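You operate a simulated robot arm through the tools that you are given. There is no shell and no other tool.

Carry out the task below with a simulated two-armed robot. There is one attempt and no reset: what you move stays moved.

Task
Lower the frame to mark L and set it on its lock.

It is judged by the outcome, as a careful person would: the job done as asked, and still so three seconds after it is handed in. It fails if anything else is knocked over, pushed out of place, dropped, spilled or broken.

Robot
Two 7-joint arms with fingered hands on one trunk that stands fixed in place. Base frame: the origin is at the foot of the trunk, x ahead of it, y to its left, z up. Units: mm, degrees, N and s.
The left shoulder is at [70, 153, 1322], the right one opposite. With the tool pointing down near the work surface each hand reaches from about 100 to 760 mm from the base axis, measured 20 degrees to its own side. Payload 3.9 kg a hand.
The tool frame of a hand sits at the grasp point between the pads (the TCP): z along the fingers, y along the line on which they close. The tips reach 30 mm beyond it. The gripper opens to 104 mm. The gripper's body begins 35 mm behind the TCP. The gripper is a hand of 4 fingers: y runs from the thumb to the fingers, the wrist lies at [-17, -104, -178] in the tool frame, and closing takes about 1.5 s.
Orientation is that of the tool frame in the base frame, as a unit quaternion [x, y, z, w]. With the fingers straight down and the wrist toward the robot, the tool's x, y and z point along [0, 1, 0], [1, 0, 0] and [0, 0, -1] of the base frame.

Tools
- The arms move only by the tool nudge_tool. It takes "left_series", "right_series" or both (then of equal length, played together; a hand with none holds still); each is a list of rows, each an object of numbers (a shift or turn left out is 0, a gripper value left out holds the last): "x", "y", "z": the shift along the tool's x, y, z in mm; "wx", "wy", "wz": the turn, a rotation vector about the tool's x, y, z in degrees. In form: [{"x": .., "y": .., "z": .., "wx": .., "wy": .., "wz": ..}, ...]. A call has 1 to 20 rows; each row is the pose to reach, as a shift and turn from the pose commanded when the call began, along the tool's axes at that moment. "left_jaw" and "right_jaw" are, for a hand that has rows, the opening, from 0 (shut) to 1 (fully open), set as the call begins (left out, the last holds). Rows are played at 5 a second. More than 50 mm and 8.6 degrees between two rows, or a gripper value outside its range, and nothing of the call is played. Where a pose cannot be reached the arm comes as near as it can. A force on the tool above 40 N (or 10 N above the force at the start of the call, whichever is more), or a blocked arm, ends the call early, and 0.2 s more pass. The fingers move at their own pace (about 72 mm/s each) and stop on an object; they squeeze with about 23 N. The grip force told is the motor's: it shows also when the fingers shut on nothing. Time passes only in rows, and 0.2 s behind the last, so rows that repeat a pose let the fingers close. It gives the time, the measured TCP pose, the force on the tool (base axes), the opening and the grip force at its end, in the units of the frame above (readings bear some noise), with the torque about the TCP (base axes, N m) and any sound that the robot's microphone picked up, and new pictures: "views" is both (left out), scene, wrist or none (wrist: the cameras of the hands that moved).
- Cameras (640 x 400 px; columns grow to the right, rows downward): "scene" is now at [129.8, -29.6, 1570.8]; the picture's right is [-0.38, -0.92, 0.00], its down [-0.45, 0.18, -0.88] and it looks along [0.81, -0.33, -0.48] (base axes); focal length 283 px, centre (320, 200). "left" rides on the left gripper at [-66, -90, -125] in its tool frame; the picture's right is [-0.78, -0.30, 0.56], its down [0.57, -0.70, 0.42] and it looks along [0.27, 0.65, 0.71] (tool axes); focal length 275 px, centre (320, 200). "right" rides on the right gripper at [66, -90, -126] in its tool frame; the picture's right is [-0.78, 0.30, -0.56], its down [-0.57, -0.70, 0.42] and it looks along [-0.26, 0.65, 0.71] (tool axes); focal length 275 px, centre (320, 200). There is no depth. A picture from a camera that has moved, and an enlarged one, comes with that camera's place and axes in the base frame and with its lens. The place of the scene camera against the robot may be out by one fixed shift of up to 18 mm in any direction.
- raise_lower(by): slides the trunk up (or, below 0, down) by that many mm; the arms and the scene camera ride with it, the base frame stays. It gives what a move gives, with no picture.
- curl_fingers(index, middle, ring, thumb_bend, thumb_turn, hand): sets how far each is bent, from 0 (flat) to 1 (curled in); at 0.3 the hand is open as for a grip, at 0.7 the pads meet at the TCP. One left out holds its place. A second passes; each finger stops where it meets its share of the squeeze, and holds until it gets a number again. A gripper value or a shape takes the hand back. It gives what a move gives, with no picture; readings hold the bend of each and the force on the fingers (four entries, about 0 where the hand has none), thumb and palm. thumb_turn goes from beside the hand (0) to across from the fingers (1), as for a grip.
- preshape(shape, hand): the hand has 4 fingers and takes this shape, open, in about a second: jaw (thumb against the fingers, like two jaws); tri (thumb and two fingers); tip (a fingertip pinch); poke (one finger out to press); point (the index stretched); flat (the hand flat); cup (the hand cupped); fist (a fist). The gripper value then closes the fingers along that shape, each until it touches; the sizes above hold for jaw. It gives what a move gives, with no picture.
- turn_head(pan, tilt): turns the head with the scene camera to pan (to the left, within 86 degrees either way) and tilt (down, from -29 to 69), counted from straight ahead of the robot. It gives what a move gives, and a new picture of the scene camera.
- enlarge(camera, box): a new picture of the part [left, top, right, bottom] of that camera's present view, enlarged. No time passes.
- sign_off(): hands the job in; it is judged then, once.

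Nothing tells you positions but the pictures and the camera data. Unless the task says otherwise, let go and move clear before handing in.

The tools are called after "Emit:" as a command line: name --argument value ..., lists and objects as JSON in quotes. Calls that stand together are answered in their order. nudge_tool: Moves the arms, as the interface text tells. Its arguments: {"type":"object","properties":{"left_series":{"type":"array","items":{"type":"object","properties":{"x":{"type":"number"},"y":{"type":"number"},"z":{"type":"number"},"wx":{"type":"number"},"wy":{"type":"number"},"wz":{"type":"number"}}}},"left_jaw":{"type":"number"},"right_series":{"type":"array","items":{"type":"object","properties":{"x":{"type":"number"},"y":{"type":"number"},"z":{"type":"number"},"wx":{"type":"number"},"wy":{"type":"number"},"wz":{"type":"number"}}}},"right_jaw":{"type":"number"},"views":{"type":"string","enum":["both","scene","wrist","none"]}},"required":[]} The other tools are called the same way: raise_lower (by) slides the trunk up or down; preshape (shape, hand) gives the hand a shape; curl_fingers (index, middle, ring, thumb_bend, thumb_turn, hand) moves the fingers one by one; turn_head (pan, tilt) turns the head that bears the scene camera; enlarge (camera, box) takes an enlarged picture of a part of a camera's view; sign_off () hands the job in.

At the start:

```text
time: 0.0
left_tool_pos: [545.9, 47.2, 1420.6]
left_orientation: [0.706, 0.708, -0.001, 0.0]
left_contact_force: [0.0, 0.7, 0.5]
left_wrist_torque: [0.02, -0.02, -0.02]
left_width: 103.8
left_finger_force: 0.0
left_shape: jaw
left_bend: [0.3, 0.3, 0.3, 0.3, 0.97]
left_finger forces: [0.0, 0.0, 0.0, 0.0, 0.1, 0.0]
right_tool_pos: [358.6, -250.9, 1437.3]
right_orientation: [0.707, 0.707, 0.001, -0.001]
right_contact_force: [-0.4, -0.5, 0.7]
right_wrist_torque: [0.02, -0.01, -0.01]
right_width: 103.8
right_finger_force: 0.1
right_shape: jaw
right_bend: [0.3, 0.3, 0.3, 0.3, 0.97]
right_finger forces: [0.1, 0.0, 0.0, 0.0, 0.0, 0.0]
trunk travel left (down, up): [-775.0, 165.0]
head pan, tilt: [-22.4, 28.9]
```

scene: 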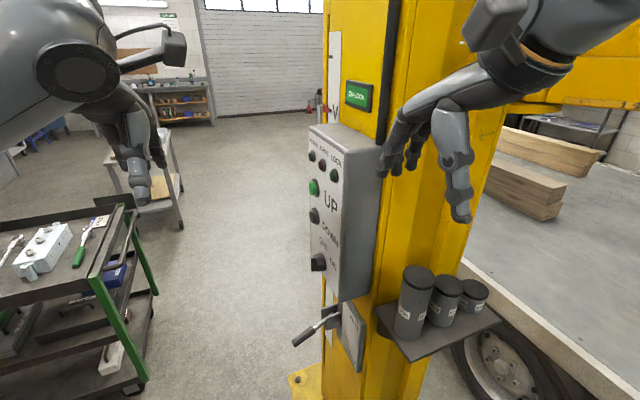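
right: 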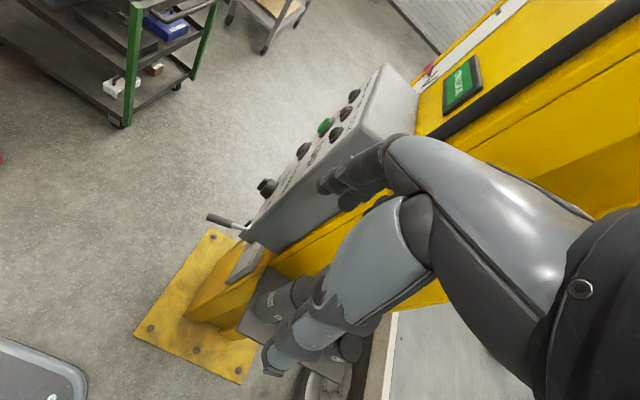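
left: 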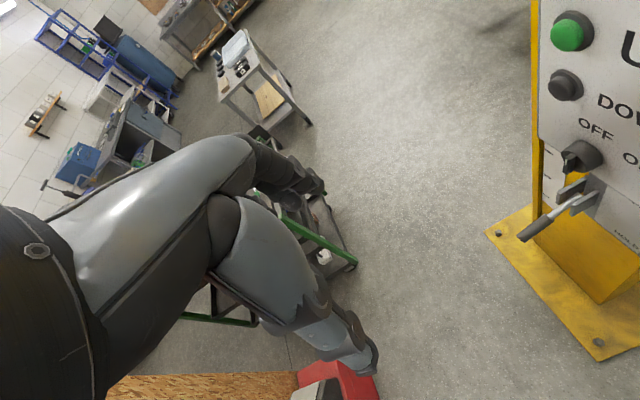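

I see a yellow vehicle-lift column with a grey control box (UP, DOWN, lock buttons, rotary OFF/ON switch) and a lever below it. I'll look closer before doing anything.

Emit:
enlarge --camera "scene" --box '[280, 60, 440, 160]'

Emit:
enlarge --camera "scene" --box '[280, 120, 400, 200]'

Emit:
enlarge --camera "scene" --box '[270, 180, 430, 280]'

Emit:
enlarge --camera "scene" --box '[260, 280, 420, 400]'

Emit:
enlarge --camera "left" --box '[480, 0, 640, 260]'

```text
4.00 times, centred on (360, 110) of scene
camera zoom: at [129.8, -29.6, 1570.8], right [-0.38, -0.92, 0.0], down [-0.45, 0.18, -0.88], along [0.81, -0.33, -0.48], focal length 1133 px, centre (160, 560)
```

zoom: 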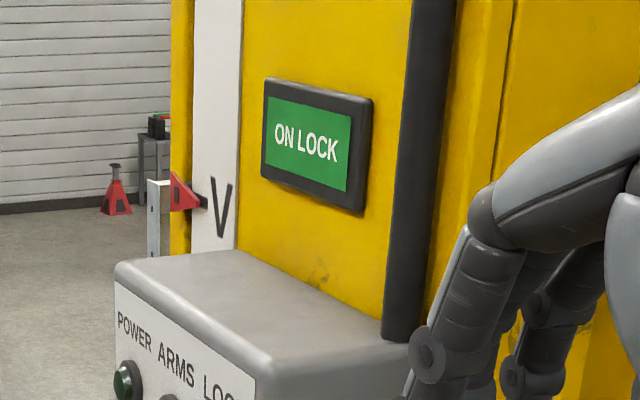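

```text
5.00 times, centred on (340, 160) of scene
camera zoom: at [129.8, -29.6, 1570.8], right [-0.38, -0.92, 0.0], down [-0.45, 0.18, -0.88], along [0.81, -0.33, -0.48], focal length 1416 px, centre (220, 400)
```

zoom: 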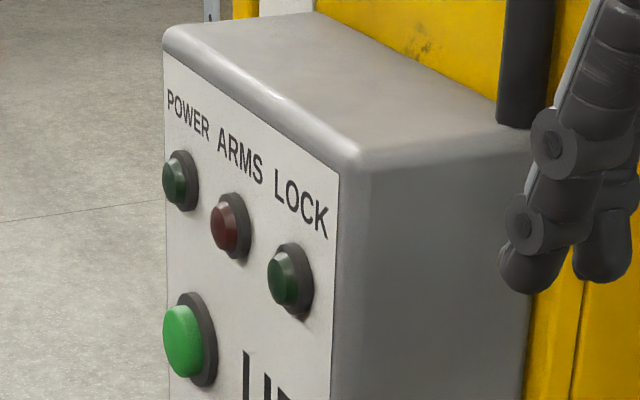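

```text
4.00 times, centred on (350, 230) of scene
camera zoom: at [129.8, -29.6, 1570.8], right [-0.38, -0.92, 0.0], down [-0.45, 0.18, -0.88], along [0.81, -0.33, -0.48], focal length 1133 px, centre (200, 80)
```

zoom: 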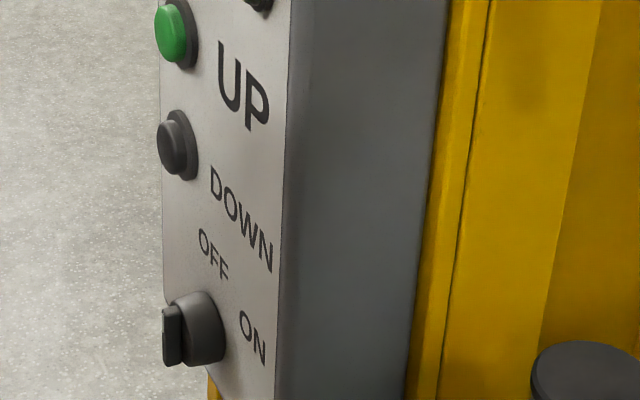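

```text
3.33 times, centred on (340, 340) of scene
camera zoom: at [129.8, -29.6, 1570.8], right [-0.38, -0.92, 0.0], down [-0.45, 0.18, -0.88], along [0.81, -0.33, -0.48], focal length 944 px, centre (253, -267)
```

zoom: 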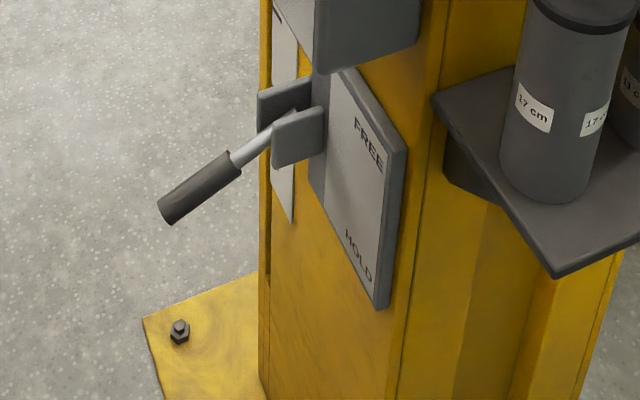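

```text
1.54 times, centred on (560, 130) of left
camera zoom: at [456.4, -18.6, 1545.8], right [-0.3, -0.78, -0.56], down [-0.7, 0.57, -0.42], along [0.65, 0.26, -0.71], focal length 424 px, centre (-49, 308)
```

zoom: 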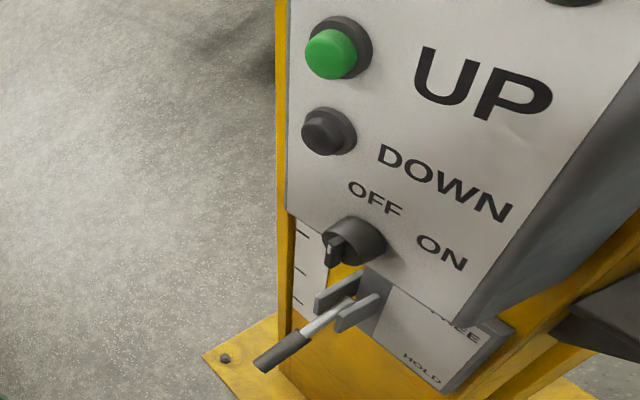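

The display reads ON LOCK, power lamp seems dark with rotary switch on OFF, and there's a FREE/HOLD lever below. I'll look around at the scale, the frame and surroundings.

Emit:
turn_head --pan -22 --tilt 0

Emit:
turn_head --pan -60 --tilt 20

Emit:
turn_head --pan -22 --tilt 55

Emit:
turn_head --pan 30 --tilt 30

```text
time: 0.9
left_tool_pos: [546.2, 47.4, 1421.2]
left_orientation: [0.706, 0.708, -0.002, 0.001]
left_contact_force: [0.0, 0.2, 0.4]
left_wrist_torque: [-0.03, 0.03, 0.03]
left_width: 103.7
left_finger_force: 0.0
left_shape: jaw
left_bend: [0.3, 0.3, 0.3, 0.3, 0.97]
left_finger forces: [0.0, 0.0, 0.1, 0.0, 0.0, 0.0]
right_tool_pos: [360.5, -250.9, 1436.0]
right_orientation: [0.707, 0.708, 0.001, -0.001]
right_contact_force: [0.7, 0.3, -0.1]
right_wrist_torque: [-0.02, 0.01, 0.04]
right_width: 103.5
right_finger_force: 0.1
right_shape: jaw
right_bend: [0.3, 0.3, 0.3, 0.3, 0.97]
right_finger forces: [0.0, 0.0, 0.0, 0.0, 0.0, 0.0]
trunk travel left (down, up): [-775.0, 165.0]
head pan, tilt: [-22.0, 0.0]
camera scene: at [129.3, -28.8, 1617.3], right [-0.37, -0.93, 0.0], down [0.0, 0.0, -1.0], along [0.93, -0.37, 0.0], focal length 283 px, centre (320, 200)
```

scene: 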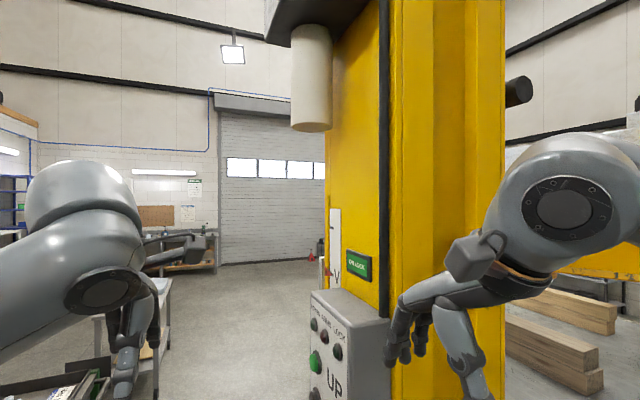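

```text
time: 2.0
left_tool_pos: [546.3, 47.2, 1419.7]
left_orientation: [0.706, 0.708, -0.001, -0.001]
left_contact_force: [0.7, 0.1, 0.4]
left_wrist_torque: [0.02, -0.01, 0.02]
left_width: 103.8
left_finger_force: 0.0
left_shape: jaw
left_bend: [0.3, 0.3, 0.3, 0.3, 0.97]
left_finger forces: [0.0, 0.0, 0.1, 0.0, 0.1, 0.0]
right_tool_pos: [359.1, -250.8, 1435.0]
right_orientation: [0.707, 0.707, 0.0, -0.001]
right_contact_force: [-0.3, 0.2, -0.5]
right_wrist_torque: [0.03, -0.01, -0.02]
right_width: 103.7
right_finger_force: 0.1
right_shape: jaw
right_bend: [0.3, 0.3, 0.3, 0.3, 0.97]
right_finger forces: [0.0, 0.1, 0.0, 0.0, 0.1, 0.1]
trunk travel left (down, up): [-775.0, 165.0]
head pan, tilt: [-60.0, 20.0]
camera scene: at [92.4, -75.6, 1585.2], right [-0.87, -0.5, 0.0], down [-0.17, 0.3, -0.94], along [0.47, -0.81, -0.34], focal length 283 px, centre (320, 200)
```

scene: 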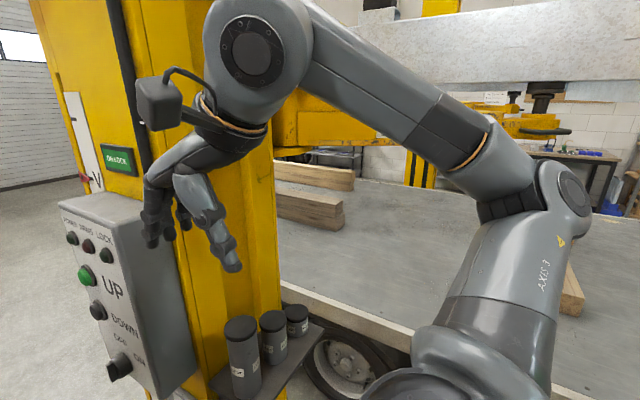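

```text
time: 3.0
left_tool_pos: [546.7, 46.6, 1420.3]
left_orientation: [0.706, 0.708, -0.002, 0.0]
left_contact_force: [-0.2, 0.5, -0.4]
left_wrist_torque: [0.01, 0.03, 0.01]
left_width: 103.7
left_finger_force: 0.1
left_shape: jaw
left_bend: [0.3, 0.3, 0.3, 0.3, 0.97]
left_finger forces: [0.0, 0.0, 0.0, 0.0, 0.1, 0.0]
right_tool_pos: [358.8, -251.7, 1434.6]
right_orientation: [0.707, 0.707, 0.001, 0.0]
right_contact_force: [0.8, 0.0, -0.2]
right_wrist_torque: [0.01, 0.01, 0.01]
right_width: 103.6
right_finger_force: 0.0
right_shape: jaw
right_bend: [0.3, 0.3, 0.3, 0.3, 0.97]
right_finger forces: [0.0, 0.0, 0.0, 0.0, 0.1, 0.1]
trunk travel left (down, up): [-775.0, 165.0]
head pan, tilt: [-22.0, 55.0]
camera scene: at [112.6, -22.2, 1533.1], right [-0.38, -0.93, 0.0], down [-0.76, 0.31, -0.57], along [0.53, -0.22, -0.82], focal length 283 px, centre (320, 200)
```

scene: 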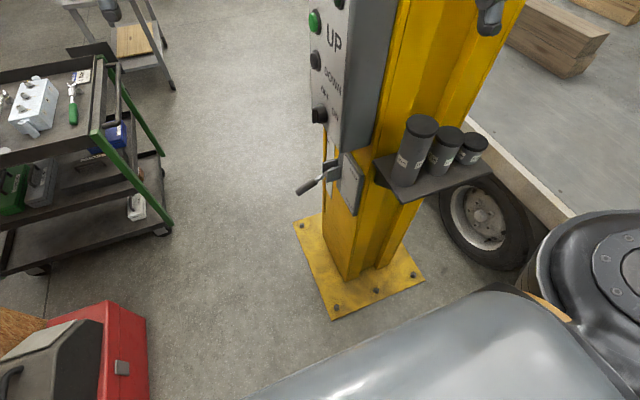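

```text
time: 4.2
left_tool_pos: [546.6, 47.0, 1421.1]
left_orientation: [0.706, 0.708, -0.002, 0.0]
left_contact_force: [0.6, 0.6, 0.8]
left_wrist_torque: [-0.03, 0.01, -0.02]
left_width: 103.7
left_finger_force: 0.1
left_shape: jaw
left_bend: [0.3, 0.3, 0.3, 0.3, 0.97]
left_finger forces: [0.1, 0.0, 0.0, 0.0, 0.1, 0.0]
right_tool_pos: [358.3, -250.6, 1436.0]
right_orientation: [0.707, 0.707, 0.001, 0.0]
right_contact_force: [-0.2, 0.5, 0.1]
right_wrist_torque: [0.0, 0.0, -0.01]
right_width: 103.5
right_finger_force: 0.0
right_shape: jaw
right_bend: [0.3, 0.3, 0.3, 0.3, 0.97]
right_finger forces: [0.0, 0.0, 0.0, 0.1, 0.1, 0.1]
trunk travel left (down, up): [-775.0, 165.0]
head pan, tilt: [30.0, 30.0]
camera scene: at [124.2, 50.1, 1569.0], right [0.5, -0.87, 0.0], down [-0.43, -0.25, -0.87], along [0.75, 0.43, -0.5], focal length 283 px, centre (320, 200)
```

scene: 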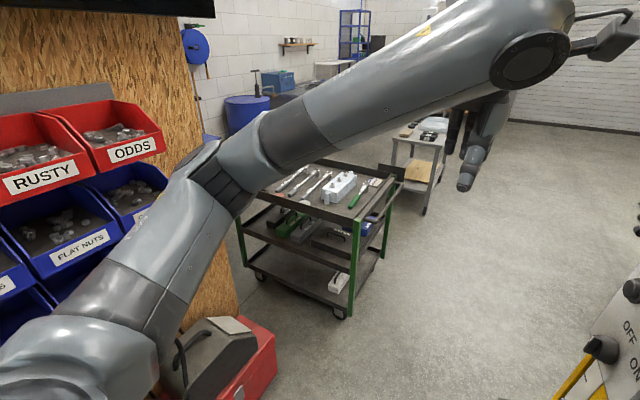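

Emit:
turn_head --pan -80 --tilt 0

Emit:
turn_head --pan -86 --tilt 45

Emit:
turn_head --pan -22 --tilt 20

Emit:
enlarge --camera "scene" --box '[300, 0, 400, 160]'

Emit:
enlarge --camera "scene" --box '[310, 80, 400, 150]'

```text
time: 6.1
left_tool_pos: [545.8, 47.1, 1420.5]
left_orientation: [0.707, 0.707, -0.002, 0.0]
left_contact_force: [-0.7, -0.3, -0.5]
left_wrist_torque: [-0.03, -0.02, 0.0]
left_width: 103.8
left_finger_force: 0.1
left_shape: jaw
left_bend: [0.3, 0.3, 0.3, 0.3, 0.97]
left_finger forces: [0.0, 0.0, 0.0, 0.0, 0.0, 0.0]
right_tool_pos: [359.5, -250.9, 1434.6]
right_orientation: [0.707, 0.707, 0.001, -0.001]
right_contact_force: [-0.5, -0.1, 0.1]
right_wrist_torque: [-0.02, 0.02, 0.0]
right_width: 103.7
right_finger_force: 0.1
right_shape: jaw
right_bend: [0.3, 0.3, 0.3, 0.3, 0.97]
right_finger forces: [0.1, 0.0, 0.1, 0.0, 0.1, 0.1]
trunk travel left (down, up): [-775.0, 165.0]
head pan, tilt: [-80.0, 0.0]
camera scene: at [61.5, -83.7, 1617.4], right [-0.98, -0.17, 0.0], down [0.0, 0.0, -1.0], along [0.17, -0.98, 0.0], focal length 283 px, centre (320, 200)
```

scene: 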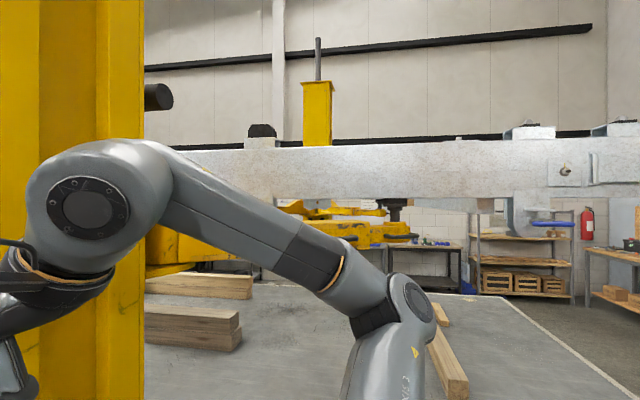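

```text
time: 7.2
left_tool_pos: [545.5, 48.0, 1421.4]
left_orientation: [0.706, 0.708, -0.001, -0.001]
left_contact_force: [0.6, 0.5, -0.5]
left_wrist_torque: [0.01, -0.01, 0.03]
left_width: 103.4
left_finger_force: 0.0
left_shape: jaw
left_bend: [0.3, 0.3, 0.3, 0.3, 0.97]
left_finger forces: [0.0, 0.0, 0.1, 0.0, 0.0, 0.0]
right_tool_pos: [359.2, -251.2, 1436.2]
right_orientation: [0.707, 0.707, 0.001, -0.001]
right_contact_force: [-0.4, 0.5, -0.9]
right_wrist_torque: [0.0, -0.01, -0.03]
right_width: 103.5
right_finger_force: 0.0
right_shape: jaw
right_bend: [0.3, 0.3, 0.3, 0.3, 0.97]
right_finger forces: [0.0, 0.0, 0.1, 0.1, 0.0, 0.0]
trunk travel left (down, up): [-775.0, 165.0]
head pan, tilt: [-85.9, 45.0]
camera scene: at [51.6, -76.2, 1546.5], right [-1.0, -0.07, 0.0], down [-0.05, 0.7, -0.71], along [0.05, -0.71, -0.71], focal length 283 px, centre (320, 200)
```

scene: 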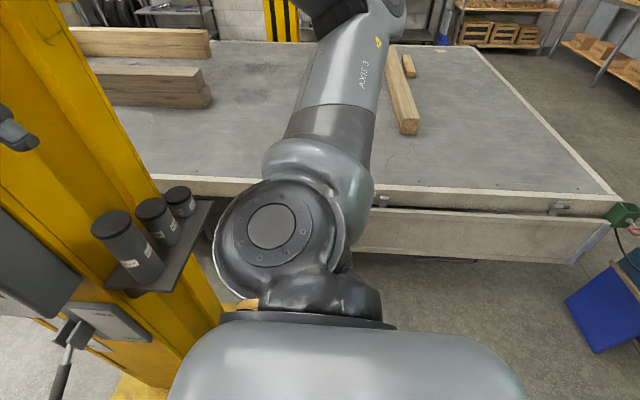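

```text
time: 8.6
left_tool_pos: [546.8, 47.4, 1420.2]
left_orientation: [0.706, 0.708, -0.001, 0.0]
left_contact_force: [0.0, 0.6, -0.3]
left_wrist_torque: [0.0, 0.01, 0.01]
left_width: 103.8
left_finger_force: 0.1
left_shape: jaw
left_bend: [0.3, 0.3, 0.3, 0.3, 0.97]
left_finger forces: [0.0, 0.0, 0.0, 0.0, 0.0, 0.0]
right_tool_pos: [359.0, -250.8, 1435.6]
right_orientation: [0.707, 0.707, 0.001, -0.001]
right_contact_force: [0.8, -0.6, 0.6]
right_wrist_torque: [0.01, -0.01, 0.0]
right_width: 103.4
right_finger_force: 0.1
right_shape: jaw
right_bend: [0.3, 0.3, 0.3, 0.3, 0.97]
right_finger forces: [0.0, 0.0, 0.0, 0.0, 0.0, 0.0]
trunk travel left (down, up): [-775.0, 165.0]
head pan, tilt: [-22.0, 20.0]
camera scene: at [132.1, -30.0, 1585.1], right [-0.38, -0.93, 0.0], down [-0.32, 0.13, -0.94], along [0.87, -0.35, -0.34], focal length 283 px, centre (320, 200)
```

scene: 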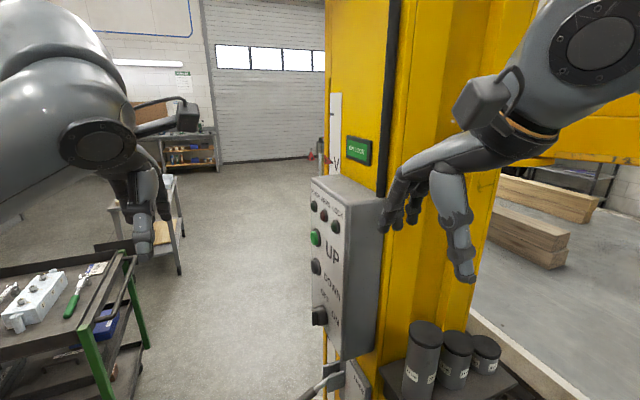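

```text
2.50 times, centred on (350, 80) of scene
camera zoom: at [132.1, -30.0, 1585.1], right [-0.38, -0.93, 0.0], down [-0.32, 0.13, -0.94], along [0.87, -0.35, -0.34], focal length 708 px, centre (245, 500)
```

zoom: 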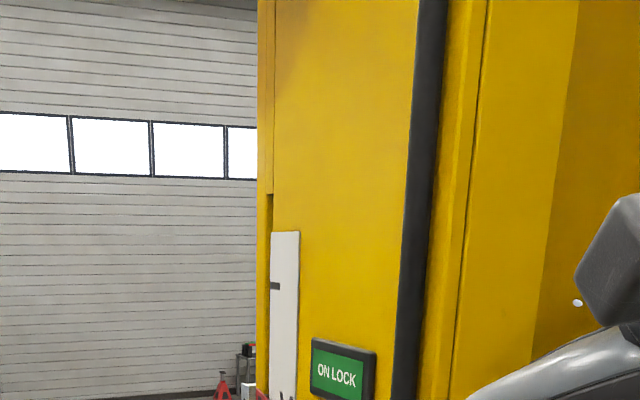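

```text
5.71 times, centred on (355, 115) of scene
camera zoom: at [132.1, -30.0, 1585.1], right [-0.38, -0.93, 0.0], down [-0.32, 0.13, -0.94], along [0.87, -0.35, -0.34], focal length 1618 px, centre (120, 686)
```

zoom: 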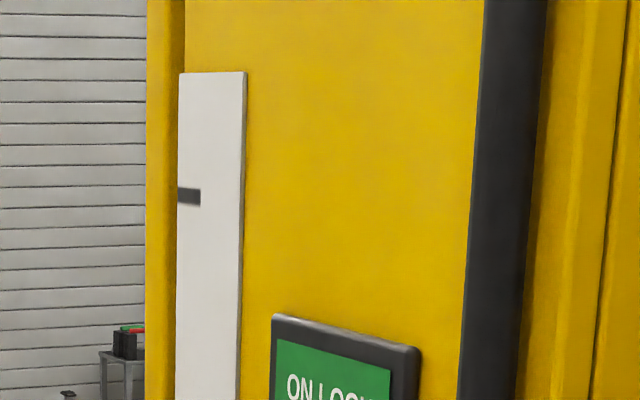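

The panel faces the robot's left (+y), with buttons roughly at x≈680, y≈-245, and z from 1100 to 1340; a release lever sits lower, around z≈800. I'll swing the left hand to face the panel from a distance, to see the panel and the scale through its wrist camera.

Emit:
nudge_tool --left_series '[{"x": -9, "y": -4, "z": 14, "wy": -7.5}, {"x": -18, "y": -8, "z": 28, "wy": -15}, {"x": -27, "y": -12, "z": 42, "wy": -22.5}, {"x": -36, "y": -16, "z": 57, "wy": -30}, {"x": -45, "y": -19, "z": 71, "wy": -37.5}, {"x": -54, "y": -23, "z": 85, "wy": -45}, {"x": -63, "y": -27, "z": 99, "wy": -52.5}, {"x": -72, "y": -31, "z": 113, "wy": -60}, {"x": -81, "y": -35, "z": 128, "wy": -67.5}, {"x": -90, "y": -39, "z": 142, "wy": -75}, {"x": -99, "y": -43, "z": 156, "wy": -82.5}, {"x": -107, "y": -46, "z": 170, "wy": -90}, {"x": -107, "y": -46, "z": 170, "wy": -90}]' --views "both"

```text
time: 11.4
left_tool_pos: [499.9, -60.3, 1249.6]
left_orientation: [-0.499, -0.5, 0.501, -0.5]
left_contact_force: [0.5, -0.1, 0.0]
left_wrist_torque: [0.03, 0.01, 0.02]
left_width: 103.7
left_finger_force: 0.2
left_shape: jaw
left_bend: [0.3, 0.3, 0.3, 0.3, 0.97]
left_finger forces: [0.0, 0.0, 0.0, 0.1, 0.0, 0.0]
right_tool_pos: [358.4, -249.6, 1435.6]
right_orientation: [0.707, 0.707, 0.002, 0.0]
right_contact_force: [-0.3, -0.4, -0.9]
right_wrist_torque: [0.03, -0.01, 0.01]
right_width: 103.5
right_finger_force: 0.1
right_shape: jaw
right_bend: [0.3, 0.3, 0.3, 0.3, 0.97]
right_finger forces: [0.0, 0.1, 0.1, 0.1, 0.0, 0.0]
trunk travel left (down, up): [-775.0, 165.0]
head pan, tilt: [-22.0, 20.0]
camera scene: at [132.5, -29.8, 1585.1], right [-0.37, -0.93, 0.0], down [-0.32, 0.13, -0.94], along [0.87, -0.35, -0.34], focal length 283 px, centre (320, 200)
camera left: at [410.8, 65.7, 1315.4], right [-0.29, -0.56, 0.78], down [-0.7, -0.43, -0.57], along [0.65, -0.71, -0.26], focal length 275 px, centre (320, 200)
```

scene: 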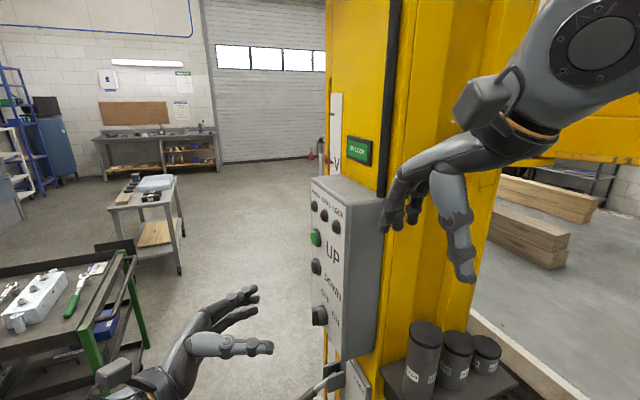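
left: 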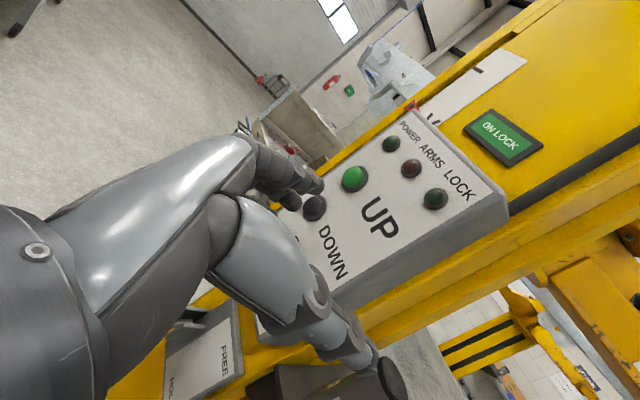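

Emit:
enlarge --camera "left" --box '[300, 40, 540, 190]'

Emit:
enlarge --camera "left" --box '[120, 280, 280, 400]'

Emit:
enlarge --camera "left" --box '[480, 250, 640, 400]'

Emit:
enlarge --camera "left" --box '[240, 60, 400, 160]'

```text
2.67 times, centred on (420, 115) of left
camera zoom: at [410.8, 65.7, 1315.4], right [-0.29, -0.56, 0.78], down [-0.7, -0.43, -0.57], along [0.65, -0.71, -0.26], focal length 734 px, centre (53, 427)
```

zoom: 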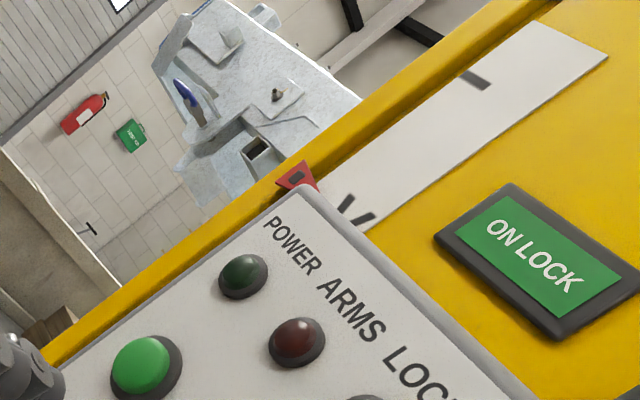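

```text
3.33 times, centred on (200, 340) of left
camera zoom: at [410.8, 65.7, 1315.4], right [-0.29, -0.56, 0.78], down [-0.7, -0.43, -0.57], along [0.65, -0.71, -0.26], focal length 918 px, centre (720, -267)
```

zoom: 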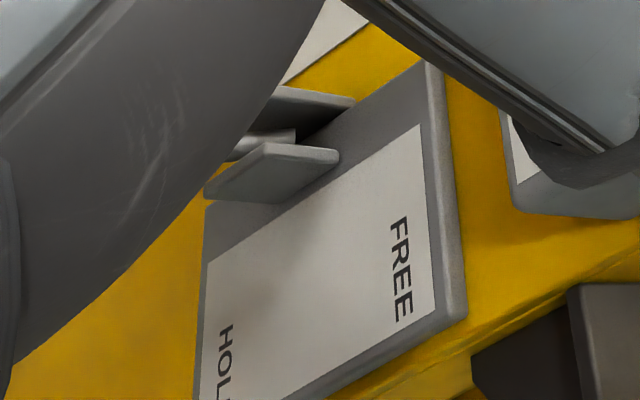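

```text
2.67 times, centred on (560, 325) of left
camera zoom: at [410.8, 65.7, 1315.4], right [-0.29, -0.56, 0.78], down [-0.7, -0.43, -0.57], along [0.65, -0.71, -0.26], focal length 734 px, centre (-320, -133)
```

zoom: 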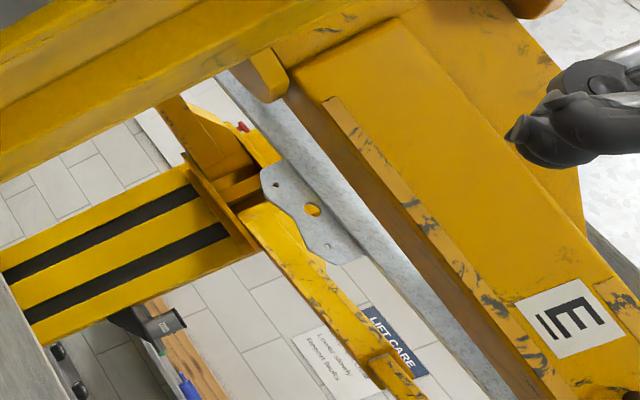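

```text
4.00 times, centred on (320, 110) of left
camera zoom: at [410.8, 65.7, 1315.4], right [-0.29, -0.56, 0.78], down [-0.7, -0.43, -0.57], along [0.65, -0.71, -0.26], focal length 1101 px, centre (320, 560)
```

zoom: 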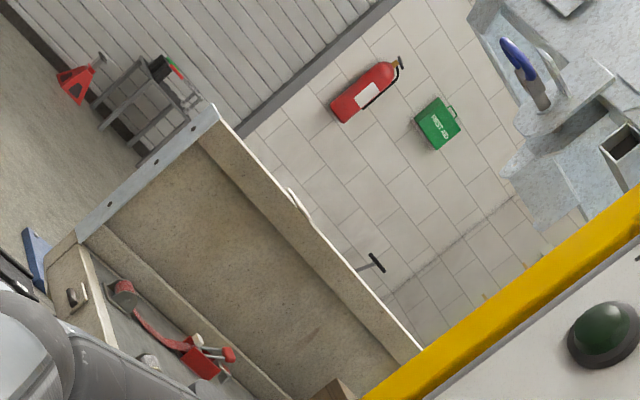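

There's a poster "LIFT CARE" in the background; I'll read it.

Emit:
enlarge --camera "left" --box '[544, 360, 594, 400]'

Emit:
enlarge --camera "left" --box '[494, 350, 554, 400]'

Emit:
enlarge --camera "scene" --box '[90, 50, 210, 150]'

Emit:
enlarge --camera "scene" --box '[160, 60, 200, 120]'

```text
10.00 times, centred on (569, 380) of left
camera zoom: at [410.8, 65.7, 1315.4], right [-0.29, -0.56, 0.78], down [-0.7, -0.43, -0.57], along [0.65, -0.71, -0.26], focal length 2753 px, centre (-2170, -1600)
```

zoom: 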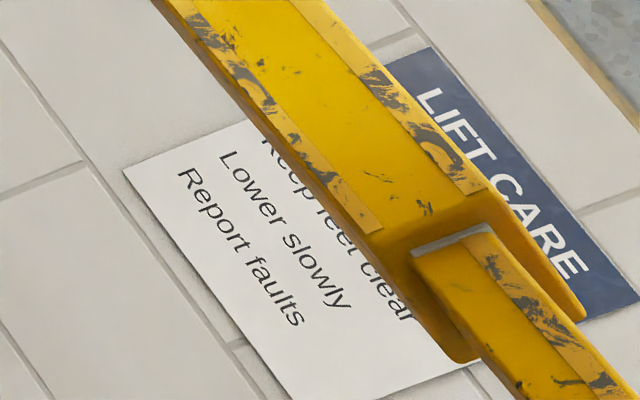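

```text
8.00 times, centred on (524, 375) of left
camera zoom: at [410.8, 65.7, 1315.4], right [-0.29, -0.56, 0.78], down [-0.7, -0.43, -0.57], along [0.65, -0.71, -0.26], focal length 2202 px, centre (-1312, -1200)
```

zoom: 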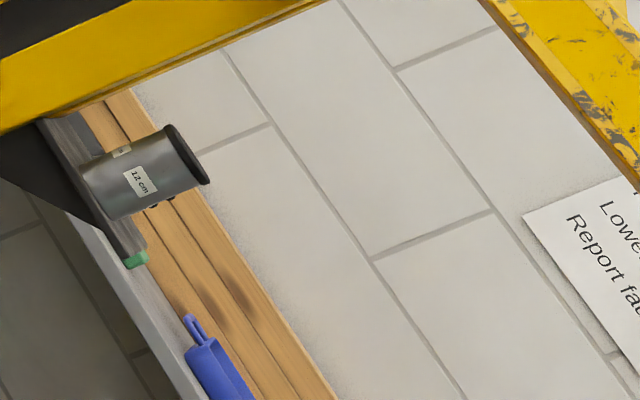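

```text
4.00 times, centred on (150, 100) of scene
camera zoom: at [132.5, -29.8, 1585.1], right [-0.37, -0.93, 0.0], down [-0.32, 0.13, -0.94], along [0.87, -0.35, -0.34], focal length 1133 px, centre (1000, 600)
```

zoom: 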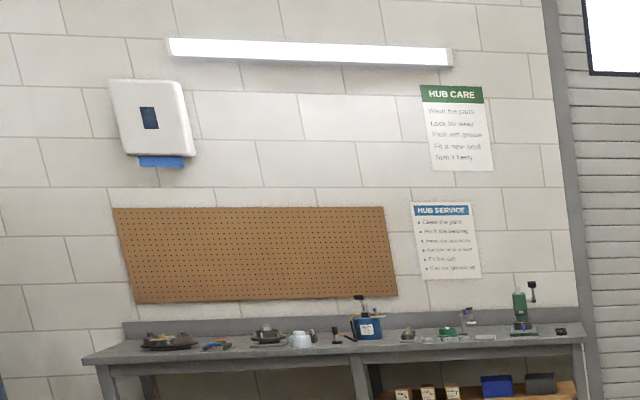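

```text
6.67 times, centred on (180, 90) of scene
camera zoom: at [132.5, -29.8, 1585.1], right [-0.37, -0.93, 0.0], down [-0.32, 0.13, -0.94], along [0.87, -0.35, -0.34], focal length 1888 px, centre (1253, 933)
```

zoom: 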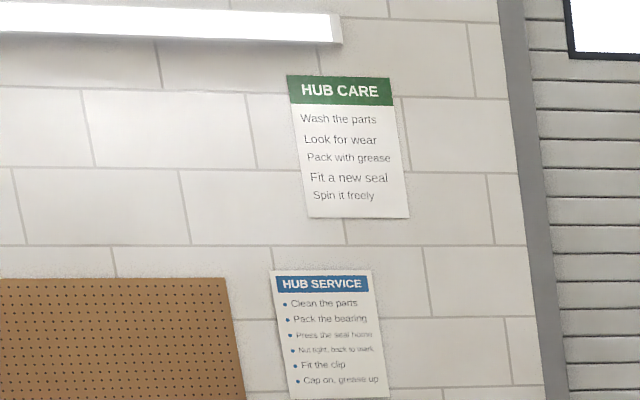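

Emit:
turn_head --pan -80 --tilt 2

Emit:
enlarge --camera "scene" --box '[280, 170, 440, 270]'

Emit:
enlarge --camera "scene" --box '[480, 110, 640, 270]'

```text
time: 12.6
left_tool_pos: [501.2, -59.7, 1250.6]
left_orientation: [0.498, 0.501, -0.5, 0.501]
left_contact_force: [1.8, -0.3, 0.5]
left_wrist_torque: [0.01, -0.01, -0.02]
left_width: 103.9
left_finger_force: 0.1
left_shape: jaw
left_bend: [0.3, 0.3, 0.3, 0.3, 0.97]
left_finger forces: [0.1, 0.0, 0.0, 0.1, 0.0, 0.1]
right_tool_pos: [358.8, -250.1, 1435.1]
right_orientation: [0.708, 0.707, 0.0, 0.0]
right_contact_force: [-0.3, 0.5, -0.2]
right_wrist_torque: [-0.01, 0.05, 0.02]
right_width: 103.7
right_finger_force: 0.0
right_shape: jaw
right_bend: [0.3, 0.3, 0.3, 0.3, 0.97]
right_finger forces: [0.0, 0.1, 0.0, 0.0, 0.0, 0.0]
trunk travel left (down, up): [-775.0, 165.0]
head pan, tilt: [-80.0, 2.0]
camera scene: at [61.7, -84.4, 1614.2], right [-0.98, -0.17, 0.0], down [-0.01, 0.03, -1.0], along [0.17, -0.98, -0.04], focal length 283 px, centre (320, 200)
```

scene: 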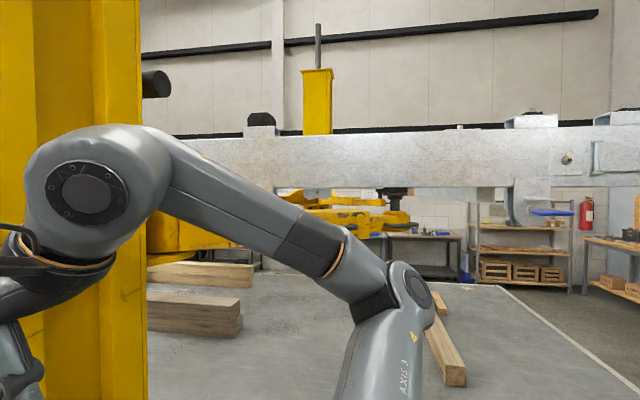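

```text
4.00 times, centred on (360, 220) of scene
camera zoom: at [61.7, -84.4, 1614.2], right [-0.98, -0.17, 0.0], down [-0.01, 0.03, -1.0], along [0.17, -0.98, -0.04], focal length 1133 px, centre (160, 120)
```

zoom: 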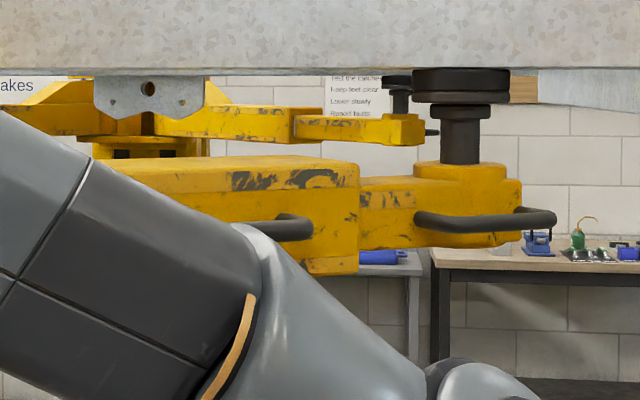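

```text
2.50 times, centred on (560, 190) of scene
camera zoom: at [61.7, -84.4, 1614.2], right [-0.98, -0.17, 0.0], down [-0.01, 0.03, -1.0], along [0.17, -0.98, -0.04], focal length 708 px, centre (-280, 225)
```

zoom: 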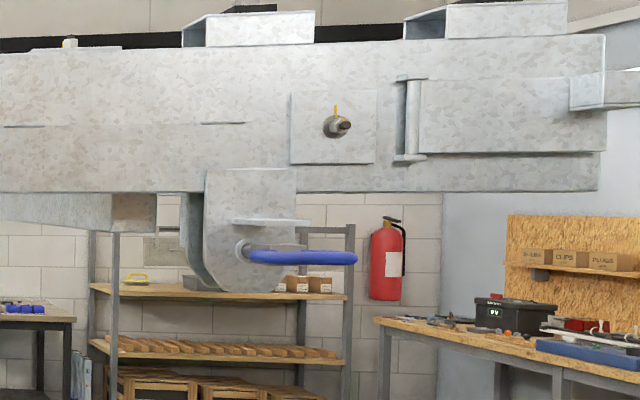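

The poster hints "Test the catches / Keep feet clear / Lower slowly". The frame rests on yellow lift arms above a flatbed with timbers. I'll lower the trunk some to bring the shoulder level between the buttons and the lever, and look again.

Emit:
raise_lower --by -120

Emit:
enlarge --camera "scene" --box '[280, 100, 440, 200]'

Emit:
turn_head --pan -75 --tilt 10

```text
time: 14.1
left_tool_pos: [499.8, -59.8, 1130.5]
left_orientation: [0.499, 0.501, -0.5, 0.5]
left_contact_force: [-0.2, 0.0, 0.0]
left_wrist_torque: [0.03, -0.03, 0.03]
left_width: 103.7
left_finger_force: 0.0
left_shape: jaw
left_bend: [0.3, 0.3, 0.3, 0.3, 0.97]
left_finger forces: [0.0, 0.0, 0.0, 0.0, 0.0, 0.1]
right_tool_pos: [358.0, -250.4, 1316.0]
right_orientation: [0.707, 0.707, 0.0, -0.001]
right_contact_force: [-0.1, 0.2, 0.4]
right_wrist_torque: [0.02, 0.0, 0.01]
right_width: 103.6
right_finger_force: 0.1
right_shape: jaw
right_bend: [0.3, 0.3, 0.3, 0.3, 0.97]
right_finger forces: [0.1, 0.0, 0.0, 0.1, 0.1, 0.0]
trunk travel left (down, up): [-655.0, 285.0]
head pan, tilt: [-80.0, 2.0]
```

```text
4.00 times, centred on (360, 150) of scene
camera zoom: at [61.3, -84.4, 1494.3], right [-0.98, -0.17, 0.0], down [-0.01, 0.03, -1.0], along [0.17, -0.98, -0.03], focal length 1133 px, centre (160, 400)
```

zoom: 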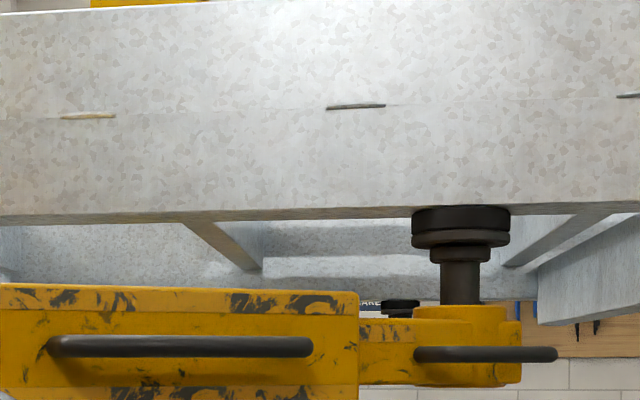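

```text
time: 14.8
left_tool_pos: [501.3, -60.3, 1131.4]
left_orientation: [-0.499, -0.5, 0.501, -0.5]
left_contact_force: [-0.1, 0.4, -0.3]
left_wrist_torque: [-0.03, 0.0, -0.01]
left_width: 103.7
left_finger_force: 0.0
left_shape: jaw
left_bend: [0.3, 0.3, 0.3, 0.3, 0.97]
left_finger forces: [0.1, 0.0, 0.0, 0.0, 0.1, 0.0]
right_tool_pos: [359.2, -251.5, 1315.4]
right_orientation: [0.707, 0.707, 0.001, -0.001]
right_contact_force: [0.4, 0.5, -0.5]
right_wrist_torque: [0.01, -0.02, 0.01]
right_width: 103.6
right_finger_force: 0.0
right_shape: jaw
right_bend: [0.3, 0.3, 0.3, 0.3, 0.97]
right_finger forces: [0.1, 0.0, 0.1, 0.0, 0.0, 0.1]
trunk travel left (down, up): [-655.0, 285.0]
head pan, tilt: [-75.0, 10.0]
camera scene: at [69.7, -84.8, 1481.5], right [-0.97, -0.26, 0.0], down [-0.04, 0.17, -0.98], along [0.25, -0.95, -0.17], focal length 283 px, centre (320, 200)
```

scene: 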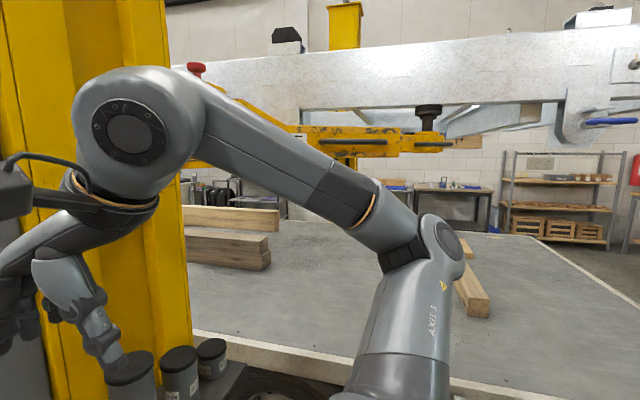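

Emit:
enlarge --camera "scene" --box '[160, 50, 320, 150]'

Emit:
enlarge --camera "scene" --box '[300, 90, 460, 190]'

Emit:
enlarge --camera "scene" --box '[80, 320, 280, 400]'

Emit:
enlarge --camera "left" --box '[240, 40, 640, 290]'

```text
4.00 times, centred on (240, 100) of scene
camera zoom: at [69.7, -84.8, 1481.5], right [-0.97, -0.26, 0.0], down [-0.04, 0.17, -0.98], along [0.25, -0.95, -0.17], focal length 1133 px, centre (640, 600)
```

zoom: 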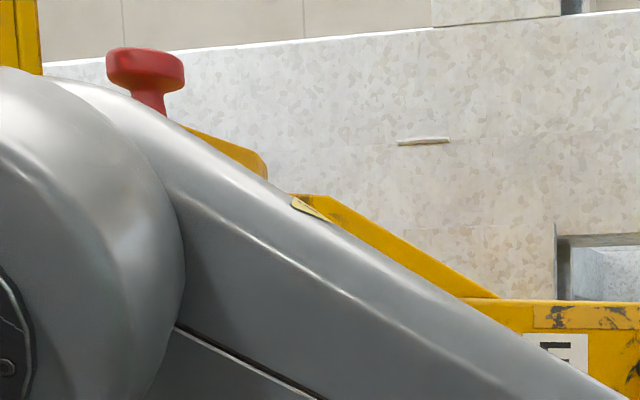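

```text
4.00 times, centred on (380, 140) of scene
camera zoom: at [69.7, -84.8, 1481.5], right [-0.97, -0.26, 0.0], down [-0.04, 0.17, -0.98], along [0.25, -0.95, -0.17], focal length 1133 px, centre (80, 440)
```

zoom: 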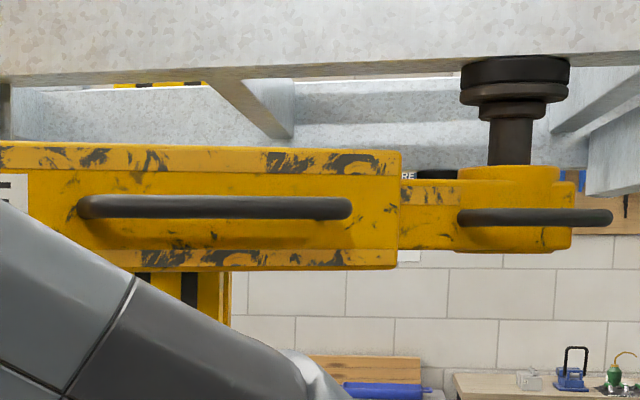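

```text
3.20 times, centred on (180, 360) of scene
camera zoom: at [69.7, -84.8, 1481.5], right [-0.97, -0.26, 0.0], down [-0.04, 0.17, -0.98], along [0.25, -0.95, -0.17], focal length 906 px, centre (768, -312)
```

zoom: 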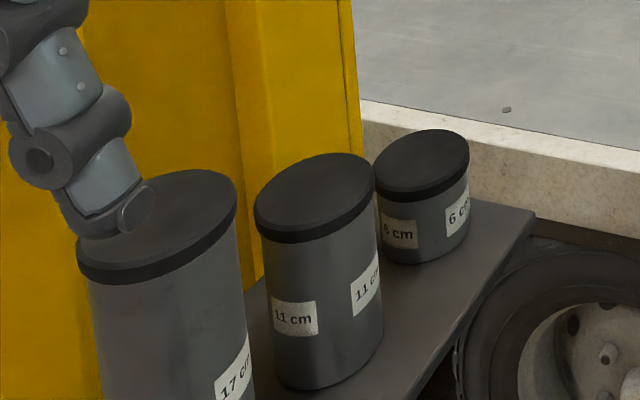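

```text
1.60 times, centred on (440, 165) of left
camera zoom: at [410.6, 65.6, 1195.8], right [-0.29, -0.56, 0.78], down [-0.7, -0.43, -0.57], along [0.65, -0.71, -0.26], focal length 440 px, centre (128, 256)
```

zoom: 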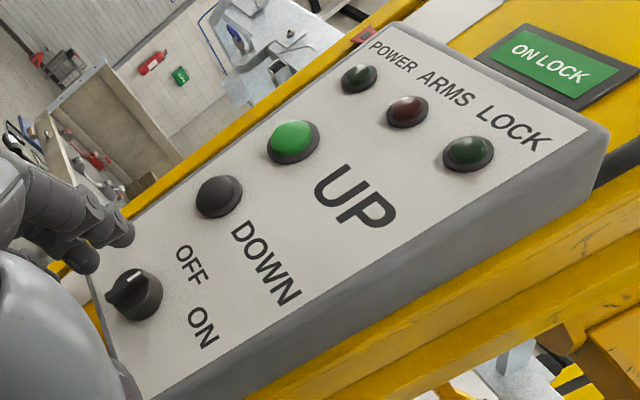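

Emit:
enlarge --camera "left" --box '[280, 160, 400, 260]'

Emit:
enlarge --camera "left" --box '[440, 20, 640, 120]'

Emit:
enlarge --camera "left" --box '[0, 0, 640, 400]'

Emit:
turn_head --pan -22 --tilt 35

```text
4.00 times, centred on (340, 210) of left
camera zoom: at [410.6, 65.6, 1195.8], right [-0.29, -0.56, 0.78], down [-0.7, -0.43, -0.57], along [0.65, -0.71, -0.26], focal length 1101 px, centre (240, 160)
```

zoom: 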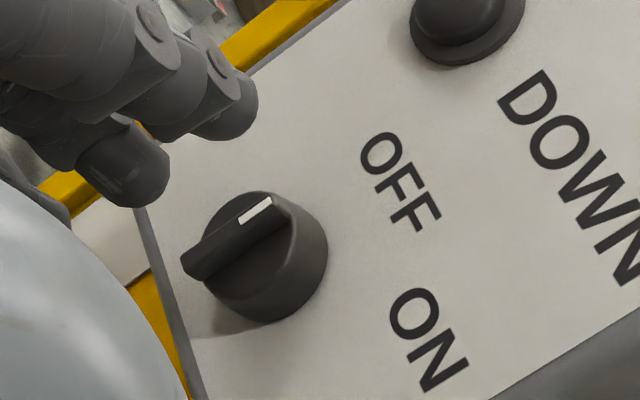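

```text
3.20 times, centred on (540, 70) of left
camera zoom: at [410.6, 65.6, 1195.8], right [-0.29, -0.56, 0.78], down [-0.7, -0.43, -0.57], along [0.65, -0.71, -0.26], focal length 881 px, centre (-384, 616)
```

zoom: 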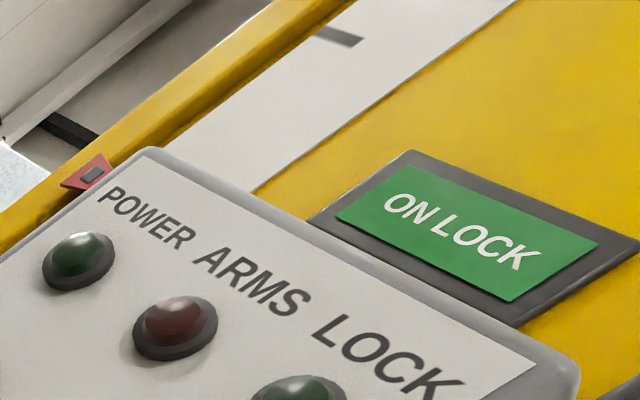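

```text
1.00 times, centred on (320, 200) of left (not enlarged: the box is as wide or as high as the picture)
camera zoom: at [410.6, 65.6, 1195.8], right [-0.29, -0.56, 0.78], down [-0.7, -0.43, -0.57], along [0.65, -0.71, -0.26], focal length 275 px, centre (320, 200)
```

zoom: 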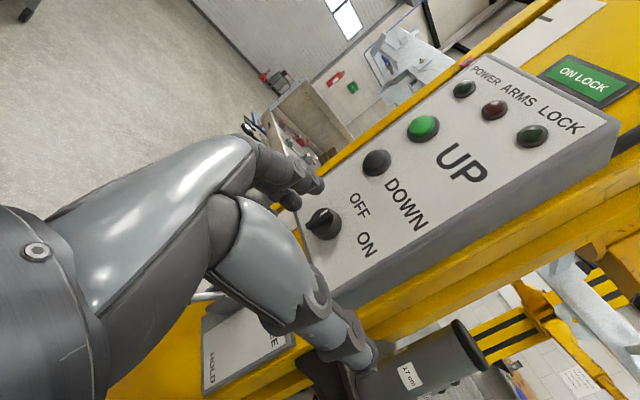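

```text
time: 16.1
left_tool_pos: [501.3, -60.4, 1129.9]
left_orientation: [0.499, 0.501, -0.5, 0.501]
left_contact_force: [-0.7, 0.8, -0.6]
left_wrist_torque: [0.0, 0.02, 0.0]
left_width: 104.0
left_finger_force: 0.1
left_shape: jaw
left_bend: [0.3, 0.3, 0.3, 0.3, 0.97]
left_finger forces: [0.0, 0.0, 0.1, 0.0, 0.0, 0.1]
right_tool_pos: [358.6, -249.7, 1315.2]
right_orientation: [0.707, 0.707, 0.001, -0.001]
right_contact_force: [0.1, -0.8, -0.3]
right_wrist_torque: [0.02, -0.02, -0.02]
right_width: 103.6
right_finger_force: 0.1
right_shape: jaw
right_bend: [0.3, 0.3, 0.3, 0.3, 0.97]
right_finger forces: [0.1, 0.0, 0.0, 0.0, 0.0, 0.1]
trunk travel left (down, up): [-655.0, 285.0]
head pan, tilt: [-22.0, 35.0]
camera scene: at [127.4, -28.1, 1441.3], right [-0.38, -0.93, 0.0], down [-0.53, 0.22, -0.82], along [0.76, -0.31, -0.57], focal length 283 px, centre (320, 200)
```

scene: 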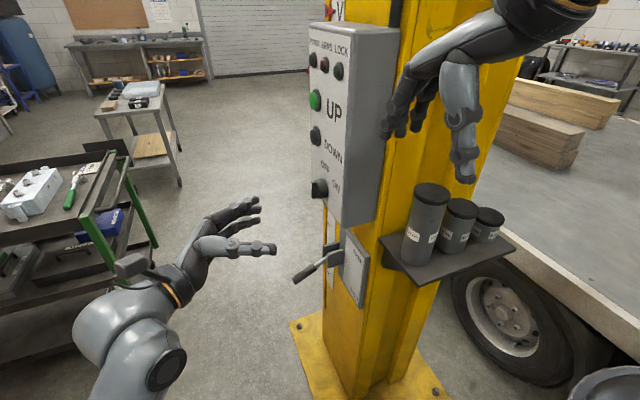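

Emit:
raise_lower --by -150

Emit:
enlarge --camera "left" --box '[0, 0, 640, 400]'

Emit:
turn_head --pan -22 --tilt 30

```text
time: 17.8
left_tool_pos: [500.0, -59.9, 980.5]
left_orientation: [-0.499, -0.5, 0.501, -0.501]
left_contact_force: [0.6, 0.0, 0.4]
left_wrist_torque: [0.0, 0.01, -0.02]
left_width: 103.8
left_finger_force: 0.0
left_shape: jaw
left_bend: [0.3, 0.3, 0.3, 0.3, 0.97]
left_finger forces: [0.1, 0.0, 0.0, 0.0, 0.1, 0.0]
right_tool_pos: [357.9, -250.1, 1165.5]
right_orientation: [0.707, 0.707, 0.0, 0.0]
right_contact_force: [1.1, -0.1, 0.2]
right_wrist_torque: [-0.01, -0.03, -0.01]
right_width: 103.5
right_finger_force: 0.2
right_shape: jaw
right_bend: [0.3, 0.3, 0.3, 0.3, 0.97]
right_finger forces: [0.0, 0.0, 0.0, 0.1, 0.0, 0.0]
trunk travel left (down, up): [-505.0, 435.0]
head pan, tilt: [-22.0, 35.0]
```

```text
1.00 times, centred on (320, 200) of left (not enlarged: the box is as wide or as high as the picture)
camera zoom: at [410.5, 65.6, 1045.9], right [-0.29, -0.56, 0.78], down [-0.7, -0.43, -0.57], along [0.65, -0.71, -0.26], focal length 275 px, centre (320, 200)
```

zoom: 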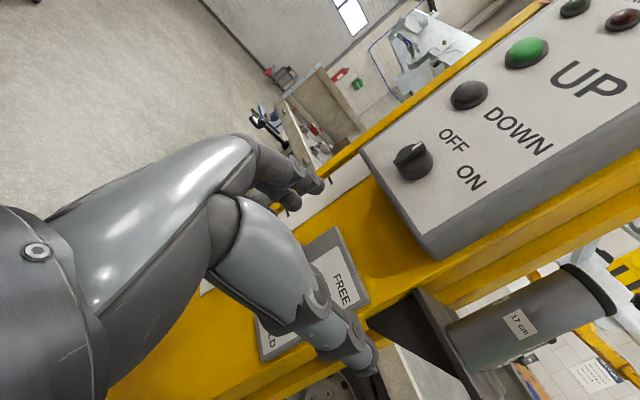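

```text
time: 18.5
left_tool_pos: [501.9, -60.6, 979.8]
left_orientation: [-0.498, -0.5, 0.501, -0.501]
left_contact_force: [0.6, 0.1, -0.5]
left_wrist_torque: [0.03, 0.01, -0.04]
left_width: 103.8
left_finger_force: 0.1
left_shape: jaw
left_bend: [0.3, 0.3, 0.3, 0.3, 0.97]
left_finger forces: [0.0, 0.1, 0.0, 0.0, 0.0, 0.1]
right_tool_pos: [360.2, -250.9, 1165.7]
right_orientation: [0.707, 0.707, 0.0, 0.0]
right_contact_force: [0.3, -0.2, 0.3]
right_wrist_torque: [-0.02, 0.0, -0.02]
right_width: 103.8
right_finger_force: 0.1
right_shape: jaw
right_bend: [0.3, 0.3, 0.3, 0.3, 0.97]
right_finger forces: [0.0, 0.0, 0.1, 0.0, 0.0, 0.0]
trunk travel left (down, up): [-505.0, 435.0]
head pan, tilt: [-22.0, 30.0]
camera scene: at [129.6, -28.9, 1299.0], right [-0.37, -0.93, 0.0], down [-0.46, 0.19, -0.87], along [0.8, -0.32, -0.5], focal length 283 px, centre (320, 200)
```

scene: 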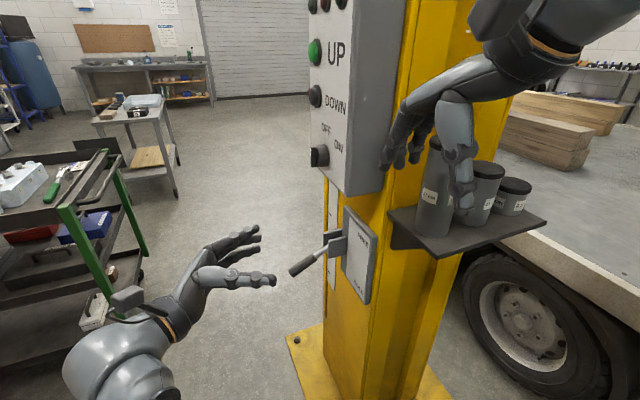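

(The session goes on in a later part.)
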